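You operate a simulated robot arm through the tools that you are given. There is no shell and no other tool. Be economical: measure what you need, move in short steps, check, and stop when the job is done.

Carry out the task below with a simulated robot arm. There is one attempt and no reset: what you move stays moved.

JOB
Brush the lint off the orange skirt and press its crease out.
Fine: brush back, iron on its rest, dial off; the skirt stays on the board. Set down upright: teal iron.

It is judged by the outcome, as a careful person would: the job done as asked, and still so three seconds after it is handed in. It fails if anything else is knocked over, pushed out of place, dropped, spilled or broken.

ROBOT AND FRAMES
A 7-joint arm with a two-finger parallel gripper on a trunk, on a base that drives. Base frame: it is fixed to the floor where the robot stands at the start and does not move with it; the origin is under the middle of the robot, x ahead of it, y to its left, z up. Units: m, degrees, N and s.
With the tool pointing down near the work surface it reaches from about 0.1 to 0.6 m from the robot's upright axis, wherever it stands. Its first joint turns from -166.0 to 166.0 degrees. Places, roughly: iron heat dial [0.5, -0.1, 0.9]; iron rest [0.7, -0.1, 0.9]. Payload 1.57 kg.
The tool frame sits at the grasp point between the pads (the TCP): z along the fingers, y along the line on which they close. The tips reach 0.03 m beyond it. The gripper opens to 0.08 m. The fingers are 0.017 m wide and 0.012 m thick; the gripper's body (0.04 by 0.082 m) begins 0.08 m behind the TCP.
Orientation is that of the tool frame in the base frame, as [roll, pitch, yaw] about the fixed x, y, z axes, in that order (R = Rz(yaw) Ry(pitch) Rx(roll)). With the fingers straight down and closing along the base's y, the tool's x points along the base's -x, its y along +y and its z along -z.

CONTROLS
- The arm moves only by the tool nudge_tool. Its arguments are lists of equal length, an entry for each row: "linear": the shift along the tool's x, y, z in units of 250 mm (1.0 is 250 mm), a list of three; "angular": the turn, a rotation vector about the tool's x, y, z in units of 180 degrees (1.0 is 180 degrees), a list of three; "fingers": the gripper command, from -1 (fully open) to 1 (shut), values between in proportion. In form: {"linear": [[dx, dy, dz], ...], "angular": [[rx, ry, rz], ...], "fingers": [fingers, ...]}. A call has 1 to 10 rows; each row is the pose to reach, as a shift and turn from the pose commanded when the call began, along the tool's axes at that moment. A call with a number of a shift or a turn outside -1 to 1 is refused whole. Each row takes 0.2 s and may step no farther than 0.05 m and 8.6 degrees from the row before; otherwise, or with a gripper value out of range, the whole call is refused. A pose out of reach is approached as far as the arm can. The call stops where the force on the tool passes 40 N (or 10 N more than at its start, if that is more) or the arm is blocked; 0.2 s more then pass. Each finger travels about 0.072 m/s and halts on what it meets, pressing with about 25 N; the grip force reading is that of the motor and also rises with nothing between the fingers. The clock runs only during rows and for 0.2 s after the last one: add rows that repeat a pose to give the fingers time. The reply holds the time, the measured pose of the TCP, the force on the tool along the base axes, the opening and the grip force, in the units named above and with some noise, with the torque about the TCP (base axes, N m) and any sound that the robot's microphone picked up.
- Cameras (640 x 400 px; columns grow to the right, rows downward): "scene" is now at [0.2354, 0.0345, 1.4624]; the picture's right is [0.47, -0.88, 0.00], its down [-0.63, -0.34, -0.69] and it looks along [0.61, 0.33, -0.72] (base axes); focal length 270 px, centre (320, 200). "wrist" rides on the gripper at [0.072, -0.007, -0.122] in the tool frame; the picture's right is [0.09, 1.00, 0.00], its down [-0.84, 0.08, -0.54] and it looks along [-0.54, 0.05, 0.84] (tool axes); focal length 238 px, centre (320, 200). There is no depth. A picture from a camera that has moved, and an enlarged one, comes with that camera's place and axes in the base frame and with its lens. The place of the scene camera against the robot may be out by one fixed shift of up to 0.012 m in any direction.
- get_image(camera): a new picture of that camera. The clock stands still meanwhile.
- lift_body(by): slides the trunk up (or, below 0, down) by that many m; the arm and the scene camera ride with it, the base frame stays. It gives what a move gives, with no picture.
- steer(legs): drives the robot by 1 to 6 legs, each [ahead, left, turn to the left] in m, m and degrees, along the robot's own axes; the way and the turn of a leg run together, so that a leg with both is an arc; at most 1.5 m and 180 degrees a leg. The arm and the cameras ride along, it lands a little off, and it stops where it bumps. It gives what a move gives.
- pan_tilt(pan, tilt): turns the head with the scene camera to pan (to the left, within 86 degrees either way) and tilt (down, from -29 to 69), counted from straight ahead of the robot. It gives what a move gives.
- enlarge(camera, box): a new picture of the part [left, top, right, bottom] of that camera's present view, enlarged. The clock stands still meanwhile.
- close_job(): hands the job in; it is judged then, once.

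Work in short steps. Places have to be worked out from the pictures, the camera data and where the tool is seen: move nearer, look again, correct. Check each grasp and each placing, and mend what went wrong. You have 120 turns and 98 pictures in all, those below and enlarged ones among them. Open the gripper and draw the arm clear of the work before you hand the job in, unless the task says otherwise; then end with one line.

The tools are called after ">>>" as a command line: name --argument value ..., lists and objects as JSON in quotes. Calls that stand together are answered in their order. nudge_tool: Moves the arm, as the interface text tells. Its arguments: {"type":"object","properties":{"linear":{"type":"array"},"angular":{"type":"array"},"fingers":{"type":"array"}},"required":["linear","angular","fingers"]} The other tools are called the same way: lift_body (by) slides the trunk up or down; steer (legs) drives the base; pan_tilt (pan, tilt) turns the head that bears the scene camera; get_image (camera) takes a picture; enlarge (camera, box) takes an enlarged picture of a part of a camera's view; close_job () hands the job in.

At the start:

```text
t: 0.0
tcp_pos: [0.4899, 0.0731, 1.2785]
tool_rot: [179.9, 0.0, -179.9]
wrist_force: [0.1, -0.6, -0.4]
ft_torque: [0.04, 0.0, 0.0]
finger_gap: 0.0802
grip_force: 0.0
trunk travel left (down, up): [-0.7, 0.29]
robot x, y, heading: [-0.0005, -0.0008, -0.1]
head pan, tilt: [28.1, 46.0]
```

scene: 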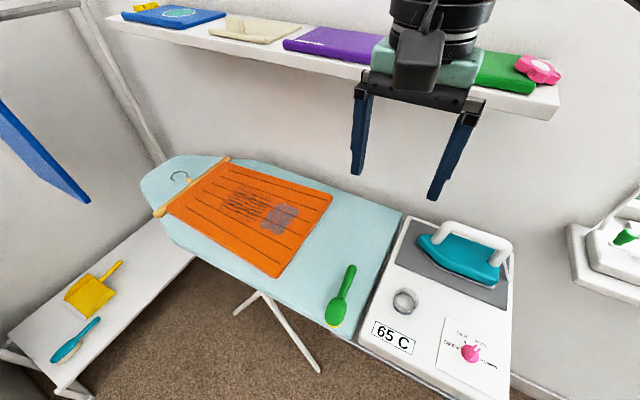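
wrist: 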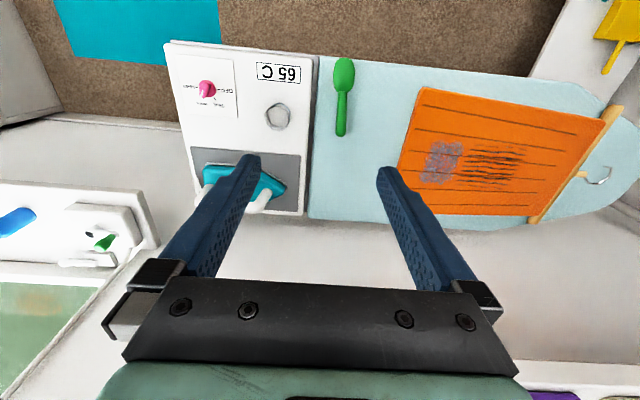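

I'll take close looks at the dial panel and the skirt with the brush before I move anything.

>>> enlarge --camera "scene" --box '[350, 200, 530, 400]'

>>> enlarge --camera "scene" --box '[140, 140, 400, 340]'

>>> enlarge --camera "wrist" --box '[160, 30, 330, 220]'

```text
2.00 times, centred on (440, 300) of scene
camera zoom: at [0.2354, 0.0345, 1.4624], right [0.47, -0.88, 0.0], down [-0.63, -0.34, -0.69], along [0.61, 0.33, -0.72], focal length 539 px, centre (80, 0)
```

zoom: 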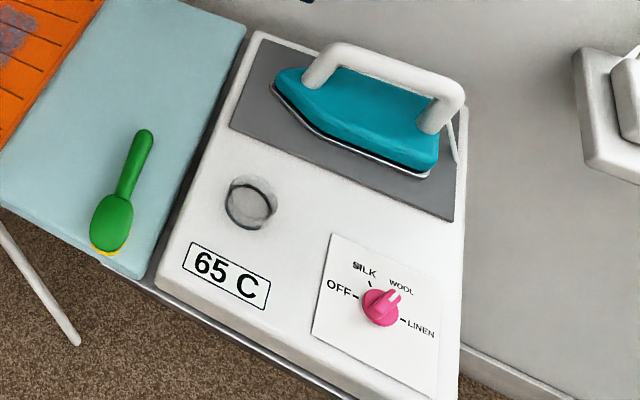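

```text
2.00 times, centred on (270, 240) of scene
camera zoom: at [0.2354, 0.0345, 1.4624], right [0.47, -0.88, 0.0], down [-0.63, -0.34, -0.69], along [0.61, 0.33, -0.72], focal length 539 px, centre (420, 120)
```

zoom: 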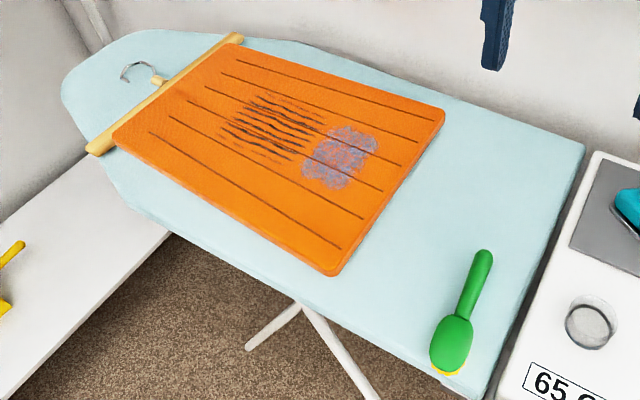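

```text
2.11 times, centred on (245, 125) of wrist
camera zoom: at [0.4178, 0.066, 1.3997], right [-0.09, 1.0, 0.0], down [0.84, 0.08, 0.54], along [0.54, 0.05, -0.84], focal length 502 px, centre (478, 358)
```

zoom: 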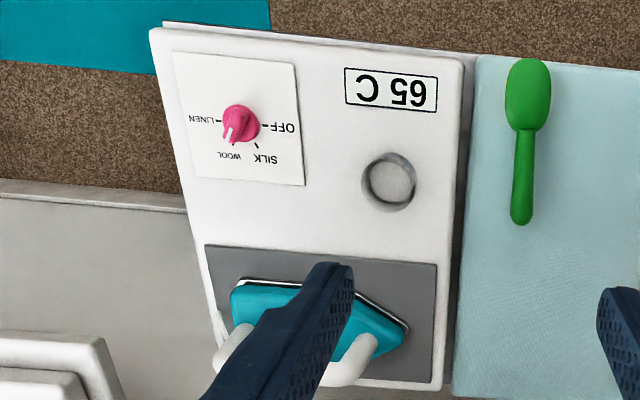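

The dial's pointer seems to be near WOOL and the display reads 65 C. I'll look around for a care label or instructions, using the head and the trunk.

>>> pan_tilt --pan 35 --tilt 15

>>> get_image --camera "scene"

>>> enlarge --camera "wrist" --box '[380, 60, 640, 230]'

>>> pan_tilt --pan -45 --tilt 30

>>> get_image --camera "scene"

```text
t: 1.0
tcp_pos: [0.4898, 0.073, 1.2781]
tool_rot: [179.9, 0.0, 180.0]
wrist_force: [-0.6, -0.7, 0.3]
ft_torque: [0.0, 0.01, -0.04]
finger_gap: 0.0801
grip_force: 0.1
trunk travel left (down, up): [-0.7, 0.29]
robot x, y, heading: [-0.0006, -0.0002, 0.0]
head pan, tilt: [35.0, 15.0]
```

```text
92 pictures are left
camera scene: at [0.2409, 0.0501, 1.5106], right [0.57, -0.82, 0.0], down [-0.21, -0.15, -0.97], along [0.79, 0.55, -0.26], focal length 270 px, centre (320, 200)
```

scene: 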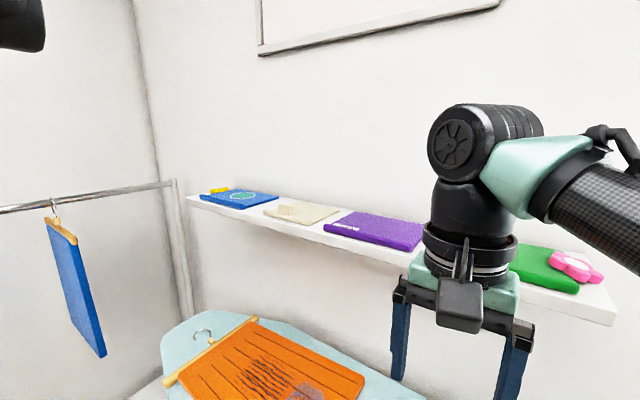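

```text
2.35 times, centred on (510, 145) of wrist
camera zoom: at [0.4178, 0.066, 1.3997], right [-0.09, 1.0, 0.0], down [0.84, 0.08, 0.54], along [0.54, 0.05, -0.84], focal length 561 px, centre (-127, 329)
```

zoom: 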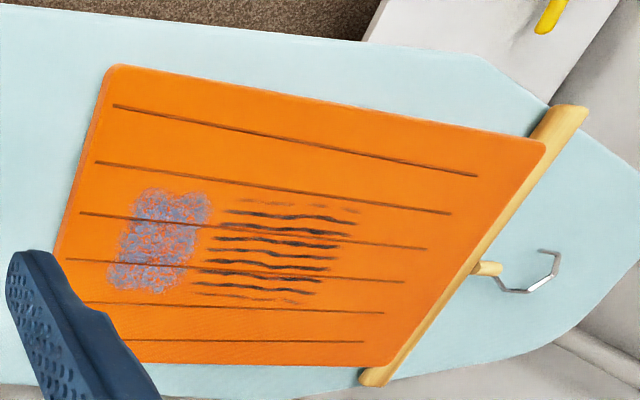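

```text
t: 2.5
tcp_pos: [0.4908, 0.0725, 1.2798]
tool_rot: [-179.9, 0.0, -180.0]
wrist_force: [0.3, -0.1, -1.2]
ft_torque: [0.02, 0.02, -0.03]
finger_gap: 0.0801
grip_force: 0.1
trunk travel left (down, up): [-0.7, 0.29]
robot x, y, heading: [0.0015, 0.0035, 0.1]
head pan, tilt: [-45.0, 30.0]
```

```text
90 pictures are left
camera scene: at [0.2284, -0.0674, 1.4865], right [-0.71, -0.71, 0.0], down [-0.35, 0.35, -0.87], along [0.61, -0.61, -0.5], focal length 270 px, centre (320, 200)
```

scene: 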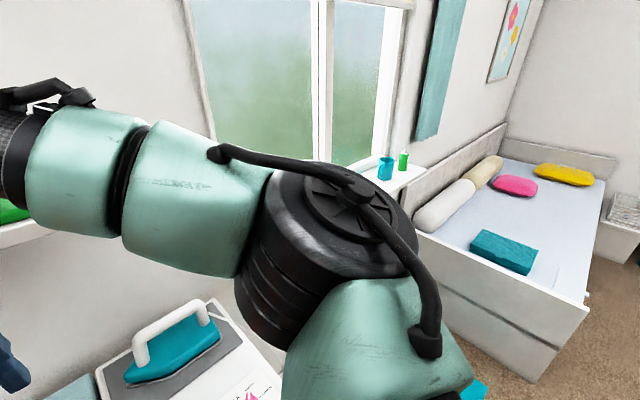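

No care label is visible. I'll point the head back at the board and move the hand above the brush handle, which I judge to be near (0.53, 0.12), for a closer look.

>>> pan_tilt --pan 12 --tilt 50

>>> nudge_tool --linear '[[-0.05, 0.06, 0.12], [-0.1, 0.12, 0.28], [-0.12, 0.16, 0.44], [-0.12, 0.18, 0.6], [-0.12, 0.18, 0.7]]' --angular '[[0, 0, 0], [0, 0, 0], [0, 0, 0], [0, 0, 0], [0, 0, 0]]' --fingers '[-1, -1, -1, -1, -1]'

>>> get_image --camera "wrist"

>>> get_image --camera "scene"

```text
t: 3.8
tcp_pos: [0.4898, 0.0745, 1.2785]
tool_rot: [-179.9, 0.0, 180.0]
wrist_force: [-0.3, 0.1, 0.8]
ft_torque: [-0.02, 0.01, 0.02]
finger_gap: 0.0797
grip_force: 0.0
trunk travel left (down, up): [-0.7, 0.29]
robot x, y, heading: [0.0008, 0.0006, 0.2]
head pan, tilt: [12.0, 50.0]
```

```text
t: 5.0
tcp_pos: [0.5208, 0.1187, 1.1039]
tool_rot: [179.9, 0.1, -180.0]
wrist_force: [0.2, 0.3, 0.0]
ft_torque: [0.0, -0.01, -0.03]
finger_gap: 0.0798
grip_force: 0.0
trunk travel left (down, up): [-0.7, 0.29]
robot x, y, heading: [0.0007, 0.0016, 0.0]
head pan, tilt: [12.0, 50.0]
```

```text
89 pictures are left
camera wrist: at [0.4483, 0.1106, 1.224], right [-0.09, 1.0, 0.0], down [0.84, 0.08, 0.54], along [0.54, 0.05, -0.84], focal length 238 px, centre (320, 200)
```

wrist: 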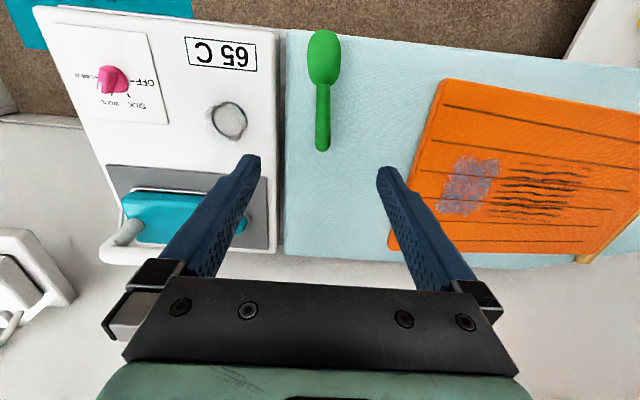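

```text
88 pictures are left
camera scene: at [0.2397, 0.0125, 1.457], right [0.21, -0.98, 0.0], down [-0.75, -0.16, -0.64], along [0.63, 0.13, -0.77], focal length 270 px, centre (320, 200)
```

scene: 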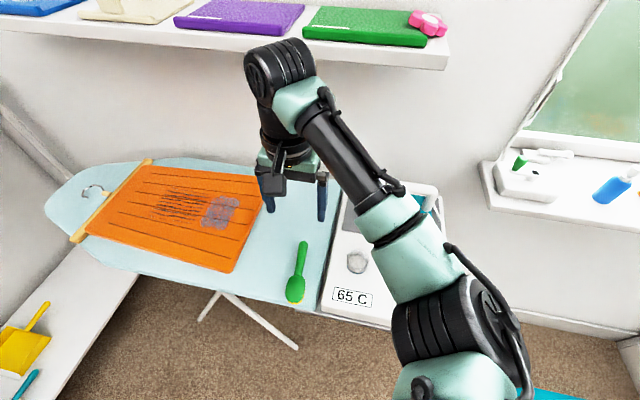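

Triangulating from two wrist views puts the handle end at about (0.575, 0.125, 0.89) and the handle centre near (0.535, 0.121). I'll descend above it.

>>> nudge_tool --linear '[[-0.06, 0.01, 0.15], [-0.06, 0.01, 0.3], [-0.06, 0.01, 0.45], [-0.06, 0.01, 0.6], [-0.06, 0.01, 0.7]]' --angular '[[0, 0, 0], [0, 0, 0], [0, 0, 0], [0, 0, 0], [0, 0, 0]]' --fingers '[-1, -1, -1, -1, -1]'

>>> get_image --camera "wrist"

>>> enlarge --camera "scene" --box '[220, 180, 400, 320]'

```text
t: 6.2
tcp_pos: [0.5344, 0.122, 0.9294]
tool_rot: [180.0, 0.0, -179.9]
wrist_force: [0.0, -0.3, -0.2]
ft_torque: [0.0, 0.0, -0.03]
finger_gap: 0.0799
grip_force: 0.1
trunk travel left (down, up): [-0.7, 0.29]
robot x, y, heading: [0.0006, 0.0065, 0.0]
head pan, tilt: [12.0, 50.0]
```

```text
87 pictures are left
camera wrist: at [0.4621, 0.1149, 1.0497], right [-0.09, 1.0, 0.0], down [0.84, 0.08, 0.54], along [0.54, 0.05, -0.84], focal length 238 px, centre (320, 200)
```

wrist: 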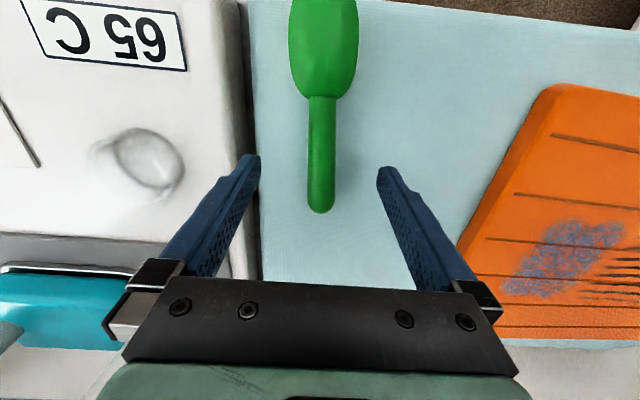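

```text
2.86 times, centred on (310, 250) of scene
camera zoom: at [0.2398, 0.0126, 1.4569], right [0.21, -0.98, 0.0], down [-0.75, -0.16, -0.64], along [0.63, 0.13, -0.77], focal length 770 px, centre (349, 57)
```

zoom: 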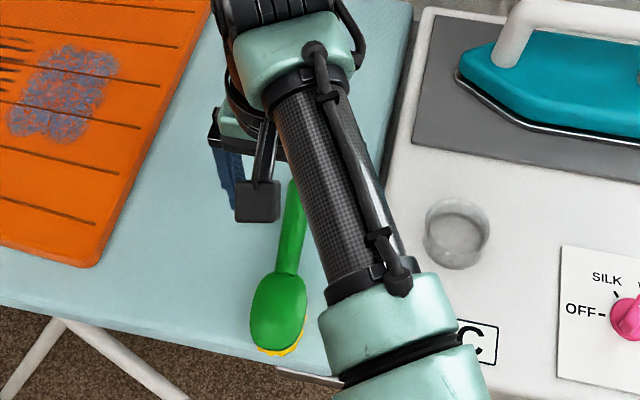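

The handle is centred between the fingers. I'll go down gently to about z 0.90 and watch the force.

>>> nudge_tool --linear '[[0, 0, 0.04], [0, 0, 0.08], [0, 0, 0.11]]' --angular '[[0, 0, 0], [0, 0, 0], [0, 0, 0]]' --fingers '[-1, -1, -1]'

>>> get_image --camera "wrist"

```text
t: 7.0
tcp_pos: [0.5349, 0.1219, 0.901]
tool_rot: [-179.9, 0.0, 180.0]
wrist_force: [0.2, 0.6, -0.3]
ft_torque: [0.01, 0.02, -0.01]
finger_gap: 0.0801
grip_force: 0.0
trunk travel left (down, up): [-0.7, 0.29]
robot x, y, heading: [-0.0008, 0.0015, -0.1]
head pan, tilt: [12.0, 50.0]
```

```text
85 pictures are left
camera wrist: at [0.4621, 0.1146, 1.0216], right [-0.09, 1.0, 0.0], down [0.84, 0.08, 0.54], along [0.54, 0.05, -0.84], focal length 238 px, centre (320, 200)
```

wrist: 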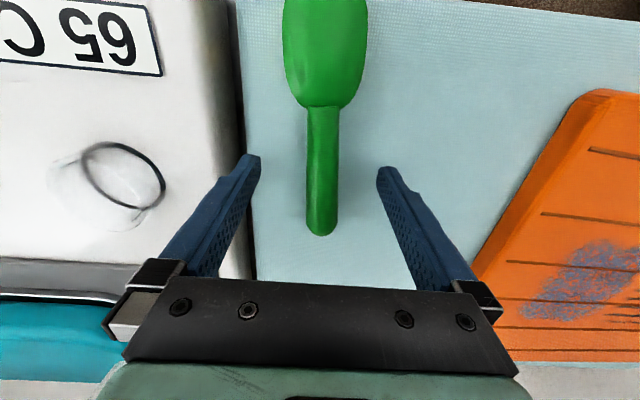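

There's still no contact with the tips at 0.871, and the handle top is about 0.89. I'll lower another 12 mm in small steps.

>>> nudge_tool --linear '[[0, 0, 0.016], [0, 0, 0.032], [0, 0, 0.048]]' --angular '[[0, 0, 0], [0, 0, 0], [0, 0, 0]]' --fingers '[-1, -1, -1]'

```text
t: 7.8
tcp_pos: [0.5348, 0.122, 0.8899]
tool_rot: [-179.9, 0.2, 179.9]
wrist_force: [-1.4, 0.0, 8.8]
ft_torque: [-0.27, 0.13, -0.1]
finger_gap: 0.0798
grip_force: 0.2
trunk travel left (down, up): [-0.7, 0.29]
robot x, y, heading: [-0.0021, -0.0025, -0.1]
head pan, tilt: [12.0, 50.0]
```

I touched the board lightly, so its surface is near z 0.861. I'll back up 4 mm and close on the handle.

>>> nudge_tool --linear '[[0, 0, -0.018], [0, 0, -0.018], [0, 0, -0.018], [0, 0, -0.018], [0, 0, -0.018], [0, 0, -0.018]]' --angular '[[0, 0, 0], [0, 0, 0], [0, 0, 0], [0, 0, 0], [0, 0, 0], [0, 0, 0]]' --fingers '[-1, 1, 1, 1, 1, 1]'

>>> get_image --camera "wrist"

```text
t: 9.2
tcp_pos: [0.5351, 0.119, 0.8943]
tool_rot: [-180.0, -0.1, -180.0]
wrist_force: [-0.3, 0.0, 1.0]
ft_torque: [-0.01, 0.02, -0.02]
finger_gap: 0.0207
grip_force: 24.7
trunk travel left (down, up): [-0.7, 0.29]
robot x, y, heading: [0.003, 0.0026, -0.2]
head pan, tilt: [12.0, 50.0]
```

```text
84 pictures are left
camera wrist: at [0.4625, 0.1135, 1.0146], right [-0.09, 1.0, 0.0], down [0.84, 0.08, 0.54], along [0.54, 0.05, -0.84], focal length 238 px, centre (320, 200)
```

wrist: 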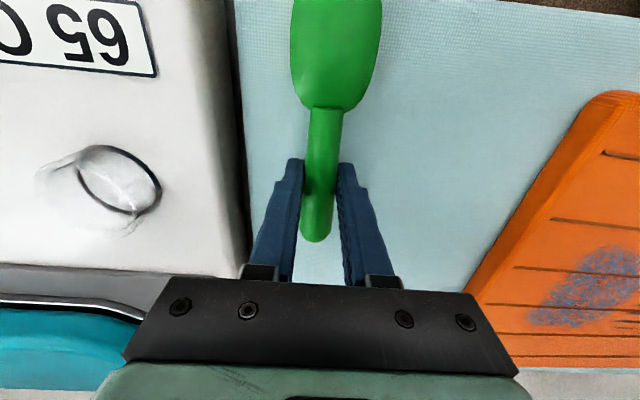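

The grip is firm (gap 20.7 mm), with the brush's home at TCP (0.535, 0.119, 0.894). I'll lift it, pull it back a little, and look at the floor in front of the base before driving.

>>> nudge_tool --linear '[[0, 0, -0.1], [0, 0, -0.25], [0, 0, -0.42], [0.1, 0, -0.55], [0.25, 0, -0.62], [0.35, 0, -0.62]]' --angular '[[0, 0, 0], [0, 0, 0], [0, 0, 0], [0, 0, 0], [0, 0, 0], [0, 0, 0]]' --fingers '[1, 1, 1, 1, 1, 1]'

>>> pan_tilt --pan 10 --tilt 69

>>> get_image --camera "scene"

>>> get_image --camera "wrist"

```text
t: 10.6
tcp_pos: [0.444, 0.1191, 1.0493]
tool_rot: [180.0, 0.0, 179.8]
wrist_force: [0.4, -0.2, -0.9]
ft_torque: [-0.04, -0.02, 0.01]
finger_gap: 0.0206
grip_force: 24.7
trunk travel left (down, up): [-0.7, 0.29]
robot x, y, heading: [0.0023, 0.0013, 0.3]
head pan, tilt: [12.0, 50.0]
```

```text
t: 11.4
tcp_pos: [0.4454, 0.1197, 1.0494]
tool_rot: [-180.0, -0.1, 180.0]
wrist_force: [-0.1, -0.5, 0.3]
ft_torque: [0.03, -0.04, -0.02]
finger_gap: 0.0208
grip_force: 25.2
trunk travel left (down, up): [-0.7, 0.29]
robot x, y, heading: [0.0011, 0.0003, -0.1]
head pan, tilt: [10.0, 68.8]
```

```text
83 pictures are left
camera scene: at [0.2196, 0.0062, 1.435], right [0.17, -0.98, 0.0], down [-0.92, -0.16, -0.36], along [0.36, 0.06, -0.93], focal length 270 px, centre (320, 200)
```

scene: 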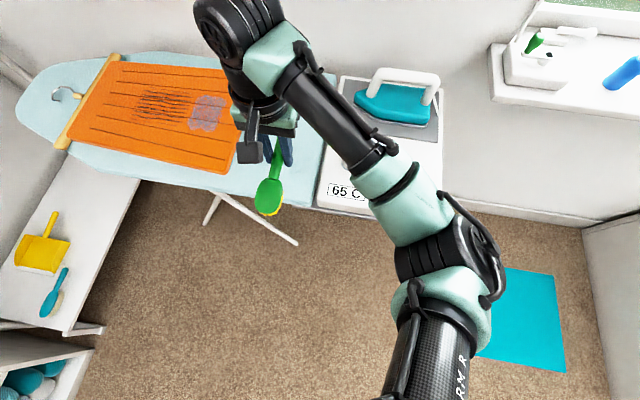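

```text
82 pictures are left
camera wrist: at [0.3728, 0.1127, 1.1702], right [-0.09, 1.0, 0.0], down [0.84, 0.08, 0.54], along [0.54, 0.05, -0.84], focal length 238 px, centre (320, 200)
```

wrist: 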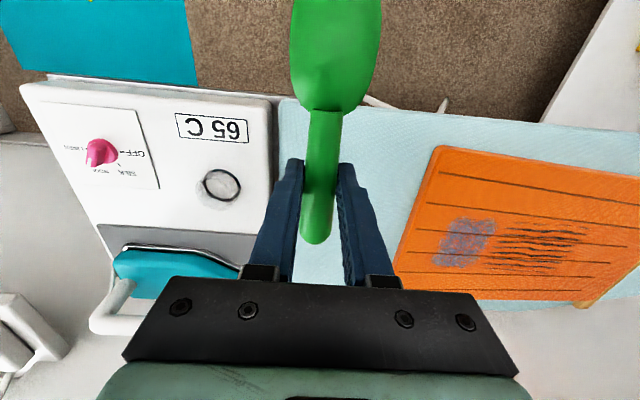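

The floor ahead is clear, and the board's feet are at about x 0.5. I'll drive 0.12 m ahead and 0.2 m left to bring the skirt within reach.

>>> steer --legs '[[0.12, 0.2, 0]]'

```text
t: 13.1
tcp_pos: [0.5662, 0.3221, 1.0487]
tool_rot: [179.9, 0.1, 179.8]
wrist_force: [0.2, 1.0, -0.6]
ft_torque: [0.0, -0.04, -0.01]
finger_gap: 0.0206
grip_force: 24.9
trunk travel left (down, up): [-0.7, 0.29]
robot x, y, heading: [0.1199, 0.2053, -0.0]
head pan, tilt: [10.0, 68.8]
```

The base is in place. I'll now turn the hand about 85° so the brush head points to +y (over the lint) while staying high.

>>> nudge_tool --linear '[[0, 0, 0], [0, 0, 0], [0, 0, 0], [0, 0, 0], [0, 0, 0], [0, 0, 0], [0, 0, 0], [0, -0.03, 0], [0, -0.05, 0], [0, -0.07, 0]]' --angular '[[0, 0, 0.047], [0, 0, 0.094], [0, 0, 0.141], [0, 0, 0.188], [0, 0, 0.235], [0, 0, 0.282], [0, 0, 0.329], [0, 0, 0.376], [0, 0, 0.423], [0, 0, 0.47]]' --fingers '[1, 1, 1, 1, 1, 1, 1, 1, 1, 1]'

>>> get_image --camera "wrist"

>>> get_image --camera "scene"

```text
t: 15.3
tcp_pos: [0.5659, 0.3058, 1.0492]
tool_rot: [179.9, 0.0, 95.1]
wrist_force: [-0.3, -0.7, -0.8]
ft_torque: [-0.01, 0.0, 0.01]
finger_gap: 0.0208
grip_force: 25.2
trunk travel left (down, up): [-0.7, 0.29]
robot x, y, heading: [0.1193, 0.2027, -0.2]
head pan, tilt: [10.0, 68.8]
```

```text
81 pictures are left
camera wrist: at [0.5531, 0.3759, 1.1709], right [0.98, 0.18, 0.0], down [0.15, -0.83, 0.54], along [0.1, -0.53, -0.84], focal length 238 px, centre (320, 200)
```

wrist: 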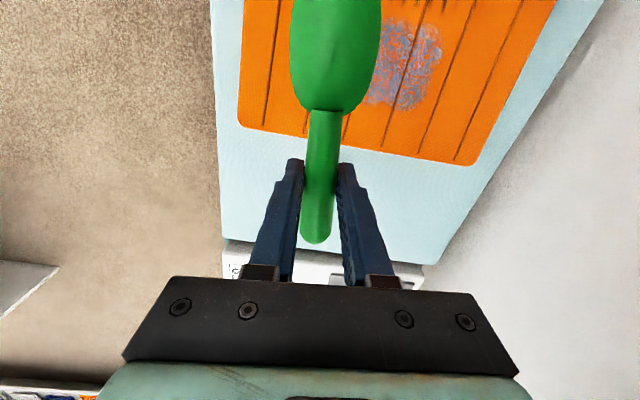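

```text
80 pictures are left
camera scene: at [0.3409, 0.2096, 1.435], right [0.17, -0.99, 0.0], down [-0.92, -0.16, -0.36], along [0.36, 0.06, -0.93], focal length 270 px, centre (320, 200)
```

scene: 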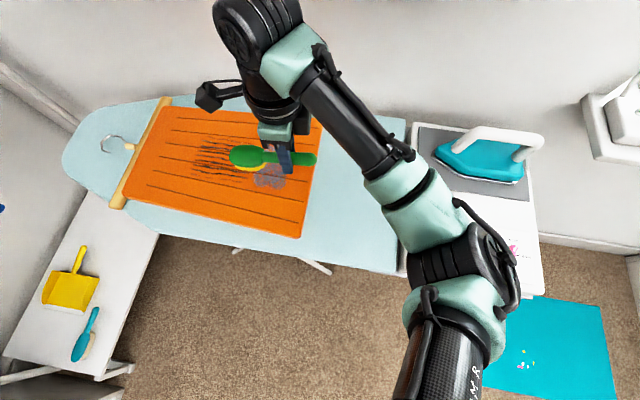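

The lint covers about x 0.573–0.684, y 0.33–0.42, and the brush head centre is about 0.075 m toward +y from the grip. I'll lower it just in front of the patch until the bristles touch lightly.

>>> nudge_tool --linear '[[0.03, 0, 0.15], [0.056, 0, 0.3], [0.056, 0, 0.42], [0.056, 0, 0.47]]' --angular '[[0, 0, 0], [0, 0, 0], [0, 0, 0], [0, 0, 0]]' --fingers '[1, 1, 1, 1]'

>>> nudge_tool --linear '[[0, 0, 0.012], [0, 0, 0.024], [0, 0, 0.036], [0, 0, 0.048], [0, 0, 0.06]]' --angular '[[0, 0, 0], [0, 0, 0], [0, 0, 0], [0, 0, 0], [0, 0, 0]]' --fingers '[1, 1, 1, 1, 1]'

>>> get_image --camera "scene"

```text
t: 16.3
tcp_pos: [0.5639, 0.3193, 0.9314]
tool_rot: [-179.9, 0.1, 95.3]
wrist_force: [-0.2, 0.0, 0.0]
ft_torque: [0.01, 0.0, -0.02]
finger_gap: 0.0207
grip_force: 24.9
trunk travel left (down, up): [-0.7, 0.29]
robot x, y, heading: [0.1214, 0.2054, -0.1]
head pan, tilt: [10.0, 68.8]
```

```text
t: 17.5
tcp_pos: [0.5663, 0.3198, 0.9176]
tool_rot: [180.0, -0.1, 95.2]
wrist_force: [0.1, 0.3, -0.9]
ft_torque: [-0.05, 0.04, 0.01]
finger_gap: 0.0207
grip_force: 25.4
trunk travel left (down, up): [-0.7, 0.29]
robot x, y, heading: [0.121, 0.2077, -0.2]
head pan, tilt: [10.0, 68.8]
```

```text
79 pictures are left
camera scene: at [0.3409, 0.2098, 1.435], right [0.17, -0.99, 0.0], down [-0.92, -0.16, -0.36], along [0.36, 0.06, -0.93], focal length 270 px, centre (320, 200)
```

scene: 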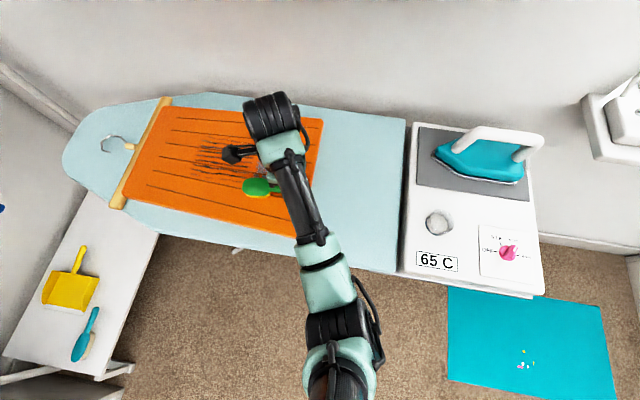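

Still no contact at z 0.917. I'll keep going down 2 mm at a time.

>>> nudge_tool --linear '[[0, 0, 0.01], [0, 0, 0.02], [0, 0, 0.03], [0, 0, 0.04], [0, 0, 0.05]]' --angular '[[0, 0, 0], [0, 0, 0], [0, 0, 0], [0, 0, 0], [0, 0, 0]]' --fingers '[1, 1, 1, 1, 1]'

```text
t: 18.7
tcp_pos: [0.5665, 0.3191, 0.9128]
tool_rot: [179.4, -0.3, 95.3]
wrist_force: [-13.2, -4.8, 21.9]
ft_torque: [0.02, 0.7, 0.11]
finger_gap: 0.0209
grip_force: 25.0
trunk travel left (down, up): [-0.7, 0.29]
robot x, y, heading: [0.1205, 0.2016, -0.0]
head pan, tilt: [10.0, 68.8]
stopped in row 5: the force on the tool passed its limit at 44 N (the readings are from after the stop); the commanded pose is now the measured one
```

Contact is at about z 0.914, so the skirt surface is near 0.881. I'll ease up about 2 mm for a light brushing load.

>>> nudge_tool --linear '[[0, 0, -0.006], [0, 0, -0.006]]' --angular '[[0, 0, 0], [0, 0, 0]]' --fingers '[1, 1]'

```text
t: 19.3
tcp_pos: [0.5669, 0.3196, 0.912]
tool_rot: [179.4, -0.1, 95.2]
wrist_force: [-11.5, -1.5, 19.9]
ft_torque: [-0.02, 0.6, 0.07]
finger_gap: 0.0209
grip_force: 25.2
trunk travel left (down, up): [-0.7, 0.29]
robot x, y, heading: [0.1229, 0.2031, 0.2]
head pan, tilt: [10.0, 68.8]
```

>>> nudge_tool --linear '[[0, 0, -0.008], [0, 0, -0.012]]' --angular '[[0, 0, 0], [0, 0, 0]]' --fingers '[1, 1]'

>>> get_image --camera "wrist"

```text
t: 19.9
tcp_pos: [0.5686, 0.32, 0.9132]
tool_rot: [179.5, 0.0, 95.1]
wrist_force: [0.1, -0.2, -0.2]
ft_torque: [-0.01, 0.06, -0.01]
finger_gap: 0.021
grip_force: 24.6
trunk travel left (down, up): [-0.7, 0.29]
robot x, y, heading: [0.1188, 0.2062, -0.0]
head pan, tilt: [10.0, 68.8]
```

```text
78 pictures are left
camera wrist: at [0.5541, 0.3892, 1.0338], right [0.98, 0.18, 0.01], down [0.15, -0.83, 0.54], along [0.11, -0.53, -0.84], focal length 238 px, centre (320, 200)
```

wrist: 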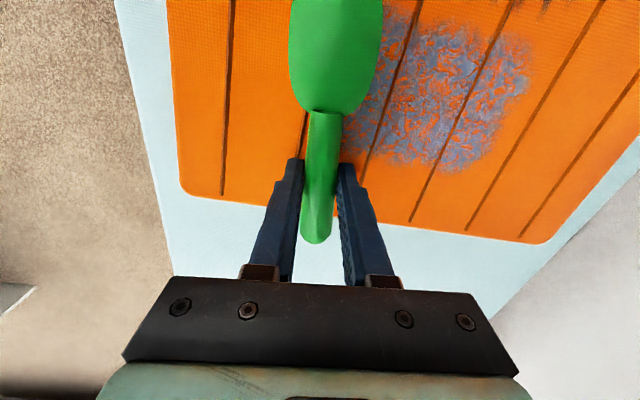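

The bristles are just off contact now. I'll go down 2 mm to get a few newtons and read it.

>>> nudge_tool --linear '[[0, 0, 0.005], [0, 0, 0.008]]' --angular '[[0, 0, 0], [0, 0, 0]]' --fingers '[1, 1]'

```text
t: 20.5
tcp_pos: [0.5683, 0.3188, 0.9133]
tool_rot: [179.6, -0.2, 95.3]
wrist_force: [1.0, 0.3, 1.1]
ft_torque: [-0.03, 0.01, -0.05]
finger_gap: 0.0207
grip_force: 25.6
trunk travel left (down, up): [-0.7, 0.29]
robot x, y, heading: [0.1224, 0.2036, -0.3]
head pan, tilt: [10.0, 68.8]
```

That's light contact, 1 N. I'll add 1 mm and sweep +x across the lint.

>>> nudge_tool --linear '[[0, 0, 0.005], [-0.005, 0.058, 0.006], [-0.01, 0.116, 0.006], [-0.015, 0.174, 0.006], [-0.02, 0.232, 0.006], [-0.025, 0.29, 0.006], [-0.03, 0.348, 0.006], [-0.036, 0.406, 0.006], [-0.041, 0.464, 0.006], [-0.046, 0.518, 0.006]]' --angular '[[0, 0, 0], [0, 0, 0], [0, 0, 0], [0, 0, 0], [0, 0, 0], [0, 0, 0], [0, 0, 0], [0, 0, 0], [0, 0, 0], [0, 0, 0]]' --fingers '[1, 1, 1, 1, 1, 1, 1, 1, 1, 1]'

>>> get_image --camera "wrist"

>>> get_image --camera "scene"

```text
t: 22.7
tcp_pos: [0.698, 0.3187, 0.9123]
tool_rot: [179.4, 0.0, 95.2]
wrist_force: [-1.9, 0.0, 2.2]
ft_torque: [-0.05, 0.11, 0.0]
finger_gap: 0.0209
grip_force: 25.0
trunk travel left (down, up): [-0.7, 0.29]
robot x, y, heading: [0.1245, 0.2072, -0.2]
head pan, tilt: [10.0, 68.8]
```

```text
77 pictures are left
camera wrist: at [0.6842, 0.3891, 1.0332], right [0.98, 0.18, 0.01], down [0.15, -0.83, 0.54], along [0.11, -0.53, -0.84], focal length 238 px, centre (320, 200)
```

wrist: 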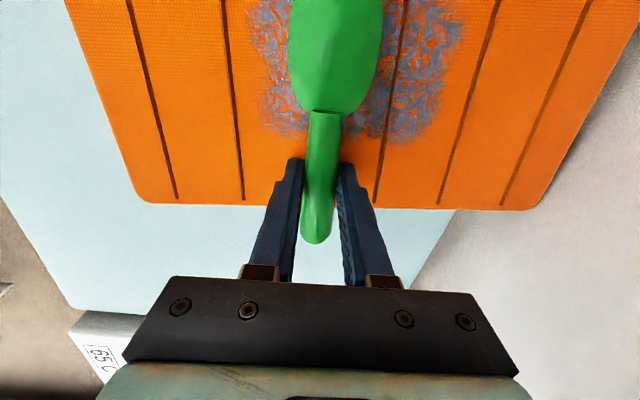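

```text
76 pictures are left
camera scene: at [0.3407, 0.2096, 1.4349], right [0.17, -0.99, 0.0], down [-0.92, -0.16, -0.36], along [0.36, 0.06, -0.93], focal length 270 px, centre (320, 200)
```

scene: 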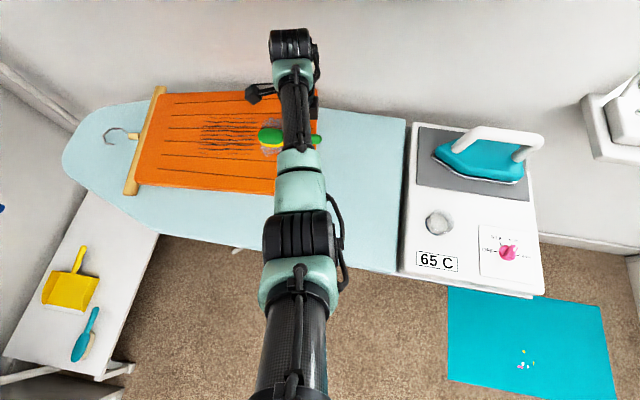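

The skirt was dragged about 8 cm in +x: it slides with the brush under this contact. I'll reverse about 8 cm with the same contact to bring it back, then try something gentler.

>>> nudge_tool --linear '[[0.005, -0.04, 0], [0.01, -0.08, 0], [0.014, -0.12, 0], [0.018, -0.16, 0], [0.022, -0.2, 0], [0.025, -0.24, 0], [0.027, -0.28, 0], [0.029, -0.31, 0]]' --angular '[[0, 0, 0], [0, 0, 0], [0, 0, 0], [0, 0, 0], [0, 0, 0], [0, 0, 0], [0, 0, 0], [0, 0, 0]]' --fingers '[1, 1, 1, 1, 1, 1, 1, 1]'

>>> get_image --camera "wrist"

>>> get_image --camera "scene"

```text
t: 24.5
tcp_pos: [0.6209, 0.3201, 0.9123]
tool_rot: [179.5, 0.1, 95.1]
wrist_force: [5.0, 0.3, 6.6]
ft_torque: [0.08, -0.05, -0.09]
finger_gap: 0.021
grip_force: 25.3
trunk travel left (down, up): [-0.7, 0.29]
robot x, y, heading: [0.1216, 0.2045, -0.0]
head pan, tilt: [10.0, 68.8]
```

```text
75 pictures are left
camera wrist: at [0.606, 0.3901, 1.0332], right [0.98, 0.18, 0.01], down [0.15, -0.83, 0.54], along [0.11, -0.53, -0.84], focal length 238 px, centre (320, 200)
```

wrist: 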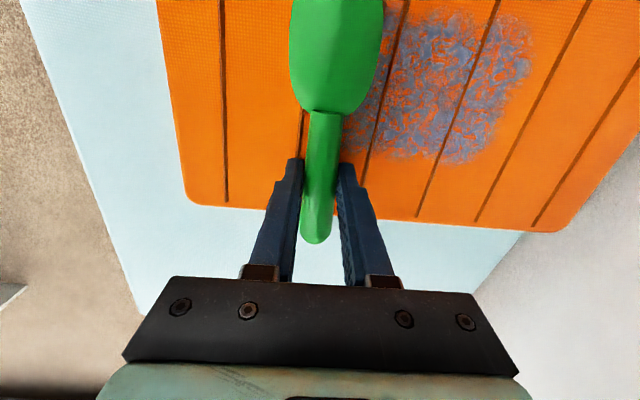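

```text
74 pictures are left
camera scene: at [0.3408, 0.2096, 1.435], right [0.17, -0.99, 0.0], down [-0.92, -0.16, -0.36], along [0.36, 0.06, -0.93], focal length 270 px, centre (320, 200)
```

scene: 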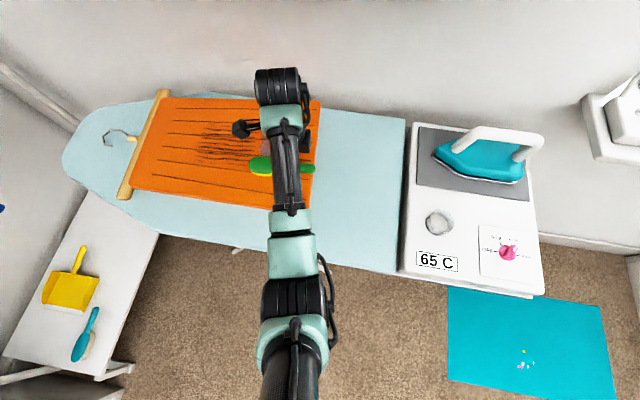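

The skirt came mostly back, and the lint looks a little thinner. I'll lift, tilt the brush head about 6° down so only bristles touch (not the fingertips), and look closely.

>>> nudge_tool --linear '[[0, 0, -0.04], [0, 0, -0.08], [0, 0, -0.08]]' --angular '[[0, 0, 0], [0, -0.017, 0], [0, -0.035, 0]]' --fingers '[1, 1, 1]'

>>> enlarge --camera "wrist" --box '[140, 0, 640, 250]'

```text
t: 25.3
tcp_pos: [0.62, 0.3186, 0.9304]
tool_rot: [179.6, 6.3, 95.1]
wrist_force: [0.0, -0.9, -0.6]
ft_torque: [-0.01, 0.0, 0.02]
finger_gap: 0.0205
grip_force: 25.2
trunk travel left (down, up): [-0.7, 0.29]
robot x, y, heading: [0.1181, 0.2078, -0.0]
head pan, tilt: [10.0, 68.8]
```

```text
1.28 times, centred on (390, 125) of wrist
camera zoom: at [0.6047, 0.403, 1.0434], right [0.98, 0.18, 0.0], down [0.14, -0.76, 0.63], along [0.11, -0.62, -0.78], focal length 305 px, centre (230, 296)
```

zoom: 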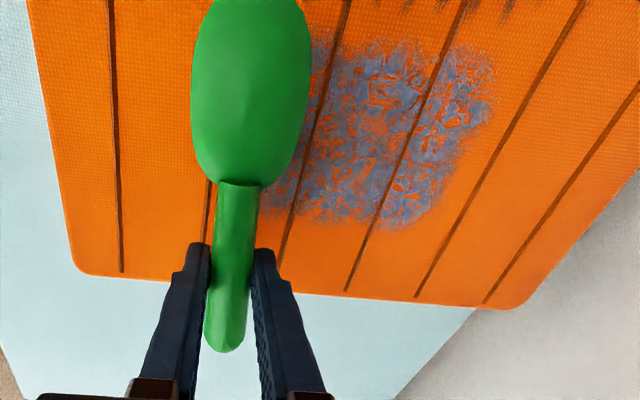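

Patch now at about (0.63–0.725, 0.335–0.42), and contact is expected around TCP z 0.922. I'll lower in small steps for a very light touch.

>>> nudge_tool --linear '[[0.002, 0, 0.015], [0.003, 0, 0.024], [0.0035, 0, 0.03], [0.004, 0, 0.034]]' --angular '[[0, 0, 0], [0, 0, 0], [0, 0, 0], [0, 0, 0]]' --fingers '[1, 1, 1, 1]'

```text
t: 26.3
tcp_pos: [0.6208, 0.3197, 0.923]
tool_rot: [179.5, 6.1, 95.1]
wrist_force: [-0.3, -0.3, -0.4]
ft_torque: [-0.05, -0.02, -0.04]
finger_gap: 0.0205
grip_force: 25.3
trunk travel left (down, up): [-0.7, 0.29]
robot x, y, heading: [0.1245, 0.2041, -0.3]
head pan, tilt: [10.0, 68.8]
```

>>> nudge_tool --linear '[[0.0005, 0, 0.004], [0.001, 0, 0.008]]' --angular '[[0, 0, 0], [0, 0, 0]]' --fingers '[1, 1]'

```text
t: 26.9
tcp_pos: [0.6206, 0.32, 0.9202]
tool_rot: [179.5, 6.3, 95.1]
wrist_force: [-0.2, 0.4, 0.9]
ft_torque: [0.08, -0.02, 0.06]
finger_gap: 0.021
grip_force: 25.2
trunk travel left (down, up): [-0.7, 0.29]
robot x, y, heading: [0.1197, 0.2015, -0.2]
head pan, tilt: [10.0, 68.8]
```

>>> nudge_tool --linear '[[0.0005, 0, 0.004], [0.0005, 0, 0.004]]' --angular '[[0, 0, 0], [0, 0, 0]]' --fingers '[1, 1]'

```text
t: 27.5
tcp_pos: [0.6204, 0.3187, 0.9218]
tool_rot: [179.3, 6.2, 95.0]
wrist_force: [0.2, -0.7, 7.3]
ft_torque: [0.72, 0.07, 0.04]
finger_gap: 0.021
grip_force: 25.3
trunk travel left (down, up): [-0.7, 0.29]
robot x, y, heading: [0.1237, 0.2039, -0.1]
head pan, tilt: [10.0, 68.8]
```

Contact is clearly through the bristles at 7 N (torque agrees). I'll ease off 0.6 mm and stroke +x over the patch at a light load.

>>> nudge_tool --linear '[[-0.0003, 0, -0.0025], [-0.0045, 0.048, -0.002], [-0.009, 0.096, -0.0015], [-0.013, 0.144, -0.0015], [-0.017, 0.192, -0.001], [-0.021, 0.24, -0.001], [-0.026, 0.288, 0], [-0.03, 0.336, 0], [-0.034, 0.384, 0], [-0.038, 0.42, 0]]' --angular '[[0, 0, 0], [0, 0, 0], [0, 0, 0], [0, 0, 0], [0, 0, 0], [0, 0, 0], [0, 0, 0], [0, 0, 0], [0, 0, 0], [0, 0, 0]]' --fingers '[1, 1, 1, 1, 1, 1, 1, 1, 1, 1]'

>>> get_image --camera "wrist"

```text
t: 29.7
tcp_pos: [0.7267, 0.3188, 0.9206]
tool_rot: [179.5, 6.2, 95.1]
wrist_force: [-0.7, -0.1, -1.1]
ft_torque: [-0.01, 0.05, 0.01]
finger_gap: 0.0206
grip_force: 24.7
trunk travel left (down, up): [-0.7, 0.29]
robot x, y, heading: [0.1192, 0.2043, -0.3]
head pan, tilt: [10.0, 68.8]
```

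```text
72 pictures are left
camera wrist: at [0.7099, 0.4026, 1.0332], right [0.98, 0.18, 0.0], down [0.14, -0.76, 0.63], along [0.11, -0.62, -0.78], focal length 238 px, centre (320, 200)
```

wrist: 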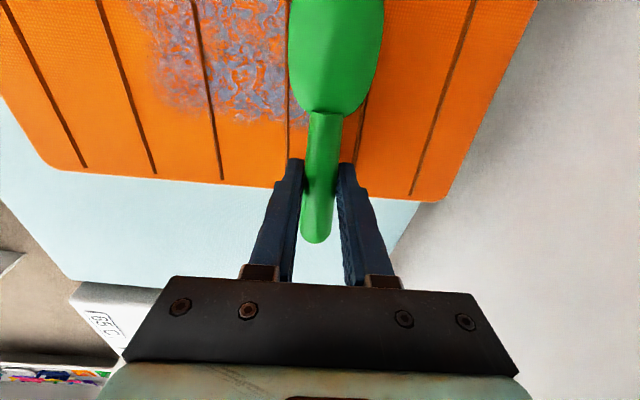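

The skirt didn't move this time (its corner is still at x 0.533) and the lint is thinner. I'll stroke back with a touch more load and shift slightly toward the hem.

>>> nudge_tool --linear '[[0, 0, 0.003], [0.003, -0.048, 0.003], [0.006, -0.096, 0.003], [0.009, -0.144, 0.003], [0.012, -0.192, 0.003], [0.016, -0.24, 0.003], [0.02, -0.288, 0.003], [0.024, -0.336, 0.003], [0.028, -0.384, 0.003], [0.034, -0.43, 0.003]]' --angular '[[0, 0, 0], [0, 0, 0], [0, 0, 0], [0, 0, 0], [0, 0, 0], [0, 0, 0], [0, 0, 0], [0, 0, 0], [0, 0, 0], [0, 0, 0]]' --fingers '[1, 1, 1, 1, 1, 1, 1, 1, 1, 1]'

>>> get_image --camera "wrist"

```text
t: 31.9
tcp_pos: [0.6175, 0.3193, 0.919]
tool_rot: [179.5, 6.2, 95.0]
wrist_force: [2.3, 0.3, 5.3]
ft_torque: [0.41, 0.03, -0.18]
finger_gap: 0.0205
grip_force: 25.4
trunk travel left (down, up): [-0.7, 0.29]
robot x, y, heading: [0.1199, 0.2022, -0.3]
head pan, tilt: [10.0, 68.8]
```

```text
71 pictures are left
camera wrist: at [0.6021, 0.4017, 1.0316], right [0.98, 0.18, 0.0], down [0.14, -0.76, 0.63], along [0.11, -0.62, -0.78], focal length 238 px, centre (320, 200)
```

wrist: 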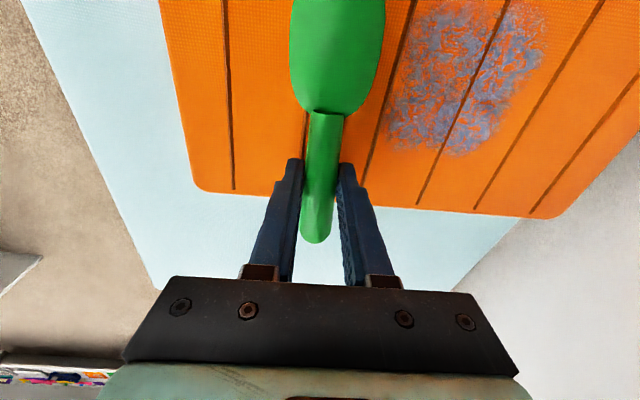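

The lint is shrinking (now about x 0.65–0.72). Another +x stroke, lowering slightly toward the far end to keep contact.

>>> nudge_tool --linear '[[-0.0045, 0.05, -0.001], [-0.009, 0.1, 0.0], [-0.013, 0.15, 0.001], [-0.017, 0.2, 0.001], [-0.021, 0.25, 0.001], [-0.026, 0.29, 0.002], [-0.03, 0.33, 0.002], [-0.034, 0.37, 0.003], [-0.038, 0.41, 0.003], [-0.041, 0.45, 0.003]]' --angular '[[0, 0, 0], [0, 0, 0], [0, 0, 0], [0, 0, 0], [0, 0, 0], [0, 0, 0], [0, 0, 0], [0, 0, 0], [0, 0, 0], [0, 0, 0]]' --fingers '[1, 1, 1, 1, 1, 1, 1, 1, 1, 1]'

>>> get_image --camera "wrist"

```text
t: 34.1
tcp_pos: [0.7301, 0.3185, 0.92]
tool_rot: [179.6, 6.4, 95.2]
wrist_force: [-1.2, -0.1, -1.0]
ft_torque: [-0.02, 0.01, 0.04]
finger_gap: 0.0209
grip_force: 25.2
trunk travel left (down, up): [-0.7, 0.29]
robot x, y, heading: [0.1187, 0.2028, -0.1]
head pan, tilt: [10.0, 68.8]
```

```text
70 pictures are left
camera wrist: at [0.7152, 0.4016, 1.0323], right [0.98, 0.18, 0.0], down [0.14, -0.76, 0.63], along [0.11, -0.62, -0.78], focal length 238 px, centre (320, 200)
```

wrist: 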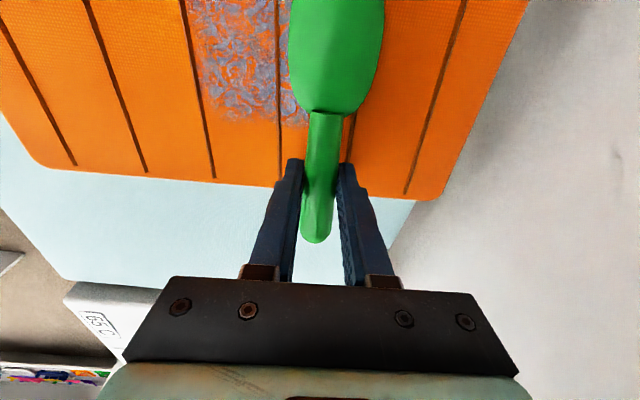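

The far end had lost contact. I'll press 1.5 mm lower and stroke back across the remaining patch.

>>> nudge_tool --linear '[[0, 0, 0.006], [0.003, -0.04, 0.006], [0.006, -0.08, 0.006], [0.009, -0.12, 0.005], [0.012, -0.16, 0.005], [0.016, -0.2, 0.004], [0.02, -0.25, 0.003], [0.024, -0.3, 0.002], [0.028, -0.35, 0.001], [0.034, -0.4, 0]]' --angular '[[0, 0, 0], [0, 0, 0], [0, 0, 0], [0, 0, 0], [0, 0, 0], [0, 0, 0], [0, 0, 0], [0, 0, 0], [0, 0, 0], [0, 0, 0]]' --fingers '[1, 1, 1, 1, 1, 1, 1, 1, 1, 1]'

>>> get_image --camera "wrist"

```text
t: 36.3
tcp_pos: [0.6294, 0.3163, 0.9177]
tool_rot: [179.6, 6.3, 95.0]
wrist_force: [-0.5, -1.2, 0.6]
ft_torque: [0.08, -0.01, -0.01]
finger_gap: 0.0209
grip_force: 25.3
trunk travel left (down, up): [-0.7, 0.29]
robot x, y, heading: [0.1198, 0.2039, -0.1]
head pan, tilt: [10.0, 68.8]
```

```text
69 pictures are left
camera wrist: at [0.6133, 0.4001, 1.0309], right [0.98, 0.18, 0.0], down [0.14, -0.76, 0.63], along [0.11, -0.62, -0.78], focal length 238 px, centre (320, 200)
```

wrist: 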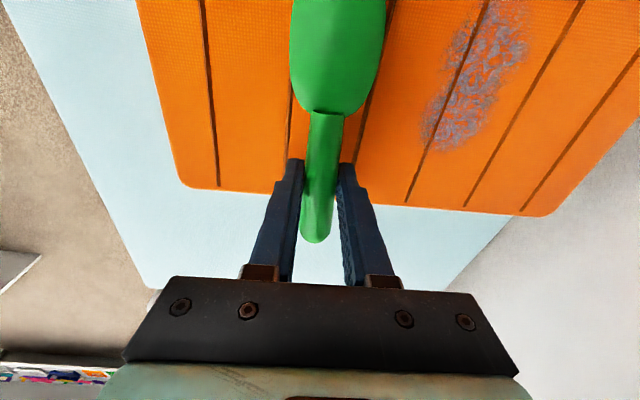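

Very good, only a strip at x 0.68–0.725 remains. Same cycle again, going a bit farther out.

>>> nudge_tool --linear '[[-0.005, 0.06, 0.001], [-0.01, 0.12, 0.002], [-0.015, 0.18, 0.003], [-0.02, 0.24, 0.004], [-0.025, 0.3, 0.006], [-0.03, 0.35, 0.008], [-0.034, 0.39, 0.009], [-0.038, 0.42, 0.009], [-0.041, 0.45, 0.01], [-0.041, 0.45, 0.011]]' --angular '[[0, 0, 0], [0, 0, 0], [0, 0, 0], [0, 0, 0], [0, 0, 0], [0, 0, 0], [0, 0, 0], [0, 0, 0], [0, 0, 0], [0, 0, 0]]' --fingers '[1, 1, 1, 1, 1, 1, 1, 1, 1, 1]'

>>> nudge_tool --linear '[[0, 0, 0.002], [0.003, -0.04, 0.002], [0.006, -0.08, 0.001], [0.009, -0.12, 0], [0.012, -0.16, 0], [0.016, -0.2, -0.001], [0.02, -0.25, -0.002], [0.024, -0.3, -0.003], [0.028, -0.35, -0.004], [0.034, -0.4, -0.008]]' --angular '[[0, 0, 0], [0, 0, 0], [0, 0, 0], [0, 0, 0], [0, 0, 0], [0, 0, 0], [0, 0, 0], [0, 0, 0], [0, 0, 0], [0, 0, 0]]' --fingers '[1, 1, 1, 1, 1, 1, 1, 1, 1, 1]'

>>> get_image --camera "wrist"

```text
t: 38.5
tcp_pos: [0.7431, 0.3162, 0.917]
tool_rot: [179.4, 6.4, 95.0]
wrist_force: [-0.3, -1.1, 0.8]
ft_torque: [0.08, 0.0, 0.06]
finger_gap: 0.0209
grip_force: 25.1
trunk travel left (down, up): [-0.7, 0.29]
robot x, y, heading: [0.12, 0.2044, -0.1]
head pan, tilt: [10.0, 68.8]
```

```text
t: 40.7
tcp_pos: [0.6411, 0.3171, 0.9183]
tool_rot: [179.7, 6.4, 95.1]
wrist_force: [1.2, 0.1, -0.4]
ft_torque: [-0.02, -0.03, -0.02]
finger_gap: 0.0209
grip_force: 24.8
trunk travel left (down, up): [-0.7, 0.29]
robot x, y, heading: [0.1243, 0.2049, -0.4]
head pan, tilt: [10.0, 68.8]
```

```text
68 pictures are left
camera wrist: at [0.6268, 0.4002, 1.0298], right [0.98, 0.18, 0.0], down [0.14, -0.76, 0.63], along [0.11, -0.62, -0.78], focal length 238 px, centre (320, 200)
```

wrist: 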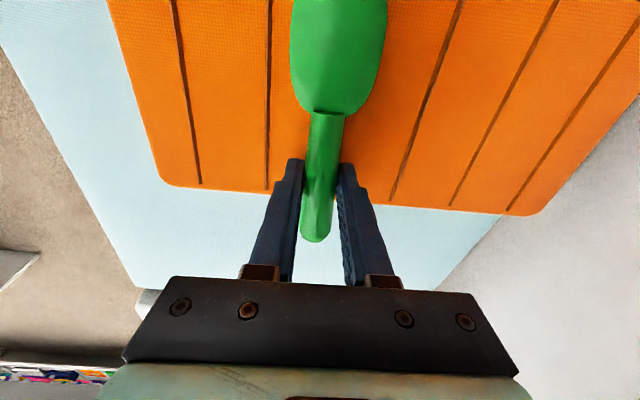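

The visible lint is gone. I'll lift straight up, undo the tilt, and check the whole skirt.

>>> nudge_tool --linear '[[0, 0, -0.1], [0, 0, -0.25], [0, 0, -0.4], [0, 0, -0.55]]' --angular '[[0, 0, 0], [0, 0, 0], [0, 0.017, 0], [0, 0.035, 0]]' --fingers '[1, 1, 1, 1]'

>>> nudge_tool --linear '[[0, 0, 0], [0, 0, 0], [0, 0, 0], [0, 0, 0], [0, 0, 0], [0, 0, 0], [0, 0, 0], [0, 0, 0], [0, 0, 0], [0, 0, 0]]' --angular '[[0, 0, -0.047], [0, 0, -0.094], [0, 0, -0.141], [0, 0, -0.188], [0, 0, -0.235], [0, 0, -0.282], [0, 0, -0.329], [0, 0, -0.376], [0, 0, -0.423], [0, 0, -0.47]]' --fingers '[1, 1, 1, 1, 1, 1, 1, 1, 1, 1]'

>>> get_image --camera "wrist"

```text
t: 41.7
tcp_pos: [0.6417, 0.3318, 1.0549]
tool_rot: [179.7, -0.1, 95.2]
wrist_force: [0.6, 1.0, -0.4]
ft_torque: [-0.02, 0.01, 0.03]
finger_gap: 0.0208
grip_force: 25.1
trunk travel left (down, up): [-0.7, 0.29]
robot x, y, heading: [0.1191, 0.2026, -0.1]
head pan, tilt: [10.0, 68.8]
```

```text
t: 43.9
tcp_pos: [0.6412, 0.3316, 1.0536]
tool_rot: [179.9, 0.6, 179.9]
wrist_force: [0.1, 0.0, -0.1]
ft_torque: [0.01, -0.04, 0.0]
finger_gap: 0.0206
grip_force: 25.2
trunk travel left (down, up): [-0.7, 0.29]
robot x, y, heading: [0.12, 0.2051, -0.3]
head pan, tilt: [10.0, 68.8]
```

```text
67 pictures are left
camera wrist: at [0.5674, 0.3247, 1.1749], right [-0.09, 1.0, 0.0], down [0.83, 0.07, 0.55], along [0.55, 0.05, -0.84], focal length 238 px, centre (320, 200)
```

wrist: 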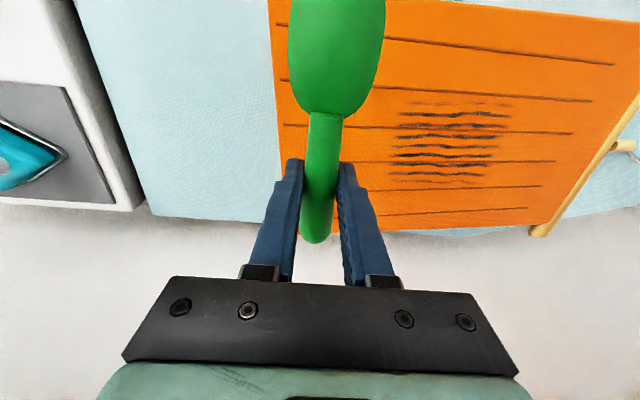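

All lint is off and the crease is visible. I'll draw back to x 0.54 and drive right to put the brush back where it lay.

>>> nudge_tool --linear '[[0.15, 0, 0], [0.3, 0, 0], [0.42, 0, 0]]' --angular '[[0, 0, 0], [0, 0, 0], [0, 0, 0]]' --fingers '[1, 1, 1]'

>>> steer --legs '[[0, -0.21, 0]]'

```text
t: 44.7
tcp_pos: [0.5333, 0.3327, 1.052]
tool_rot: [179.9, 0.5, 179.8]
wrist_force: [-0.5, -0.4, -0.4]
ft_torque: [0.0, -0.02, 0.01]
finger_gap: 0.0204
grip_force: 24.7
trunk travel left (down, up): [-0.7, 0.29]
robot x, y, heading: [0.1204, 0.2043, -0.2]
head pan, tilt: [10.0, 68.8]
```

```text
t: 46.3
tcp_pos: [0.5349, 0.1214, 1.0532]
tool_rot: [179.9, 0.5, 179.9]
wrist_force: [-0.9, 0.0, -0.7]
ft_torque: [-0.02, -0.04, 0.01]
finger_gap: 0.0208
grip_force: 25.1
trunk travel left (down, up): [-0.7, 0.29]
robot x, y, heading: [0.1199, -0.0028, -0.2]
head pan, tilt: [10.0, 68.8]
```

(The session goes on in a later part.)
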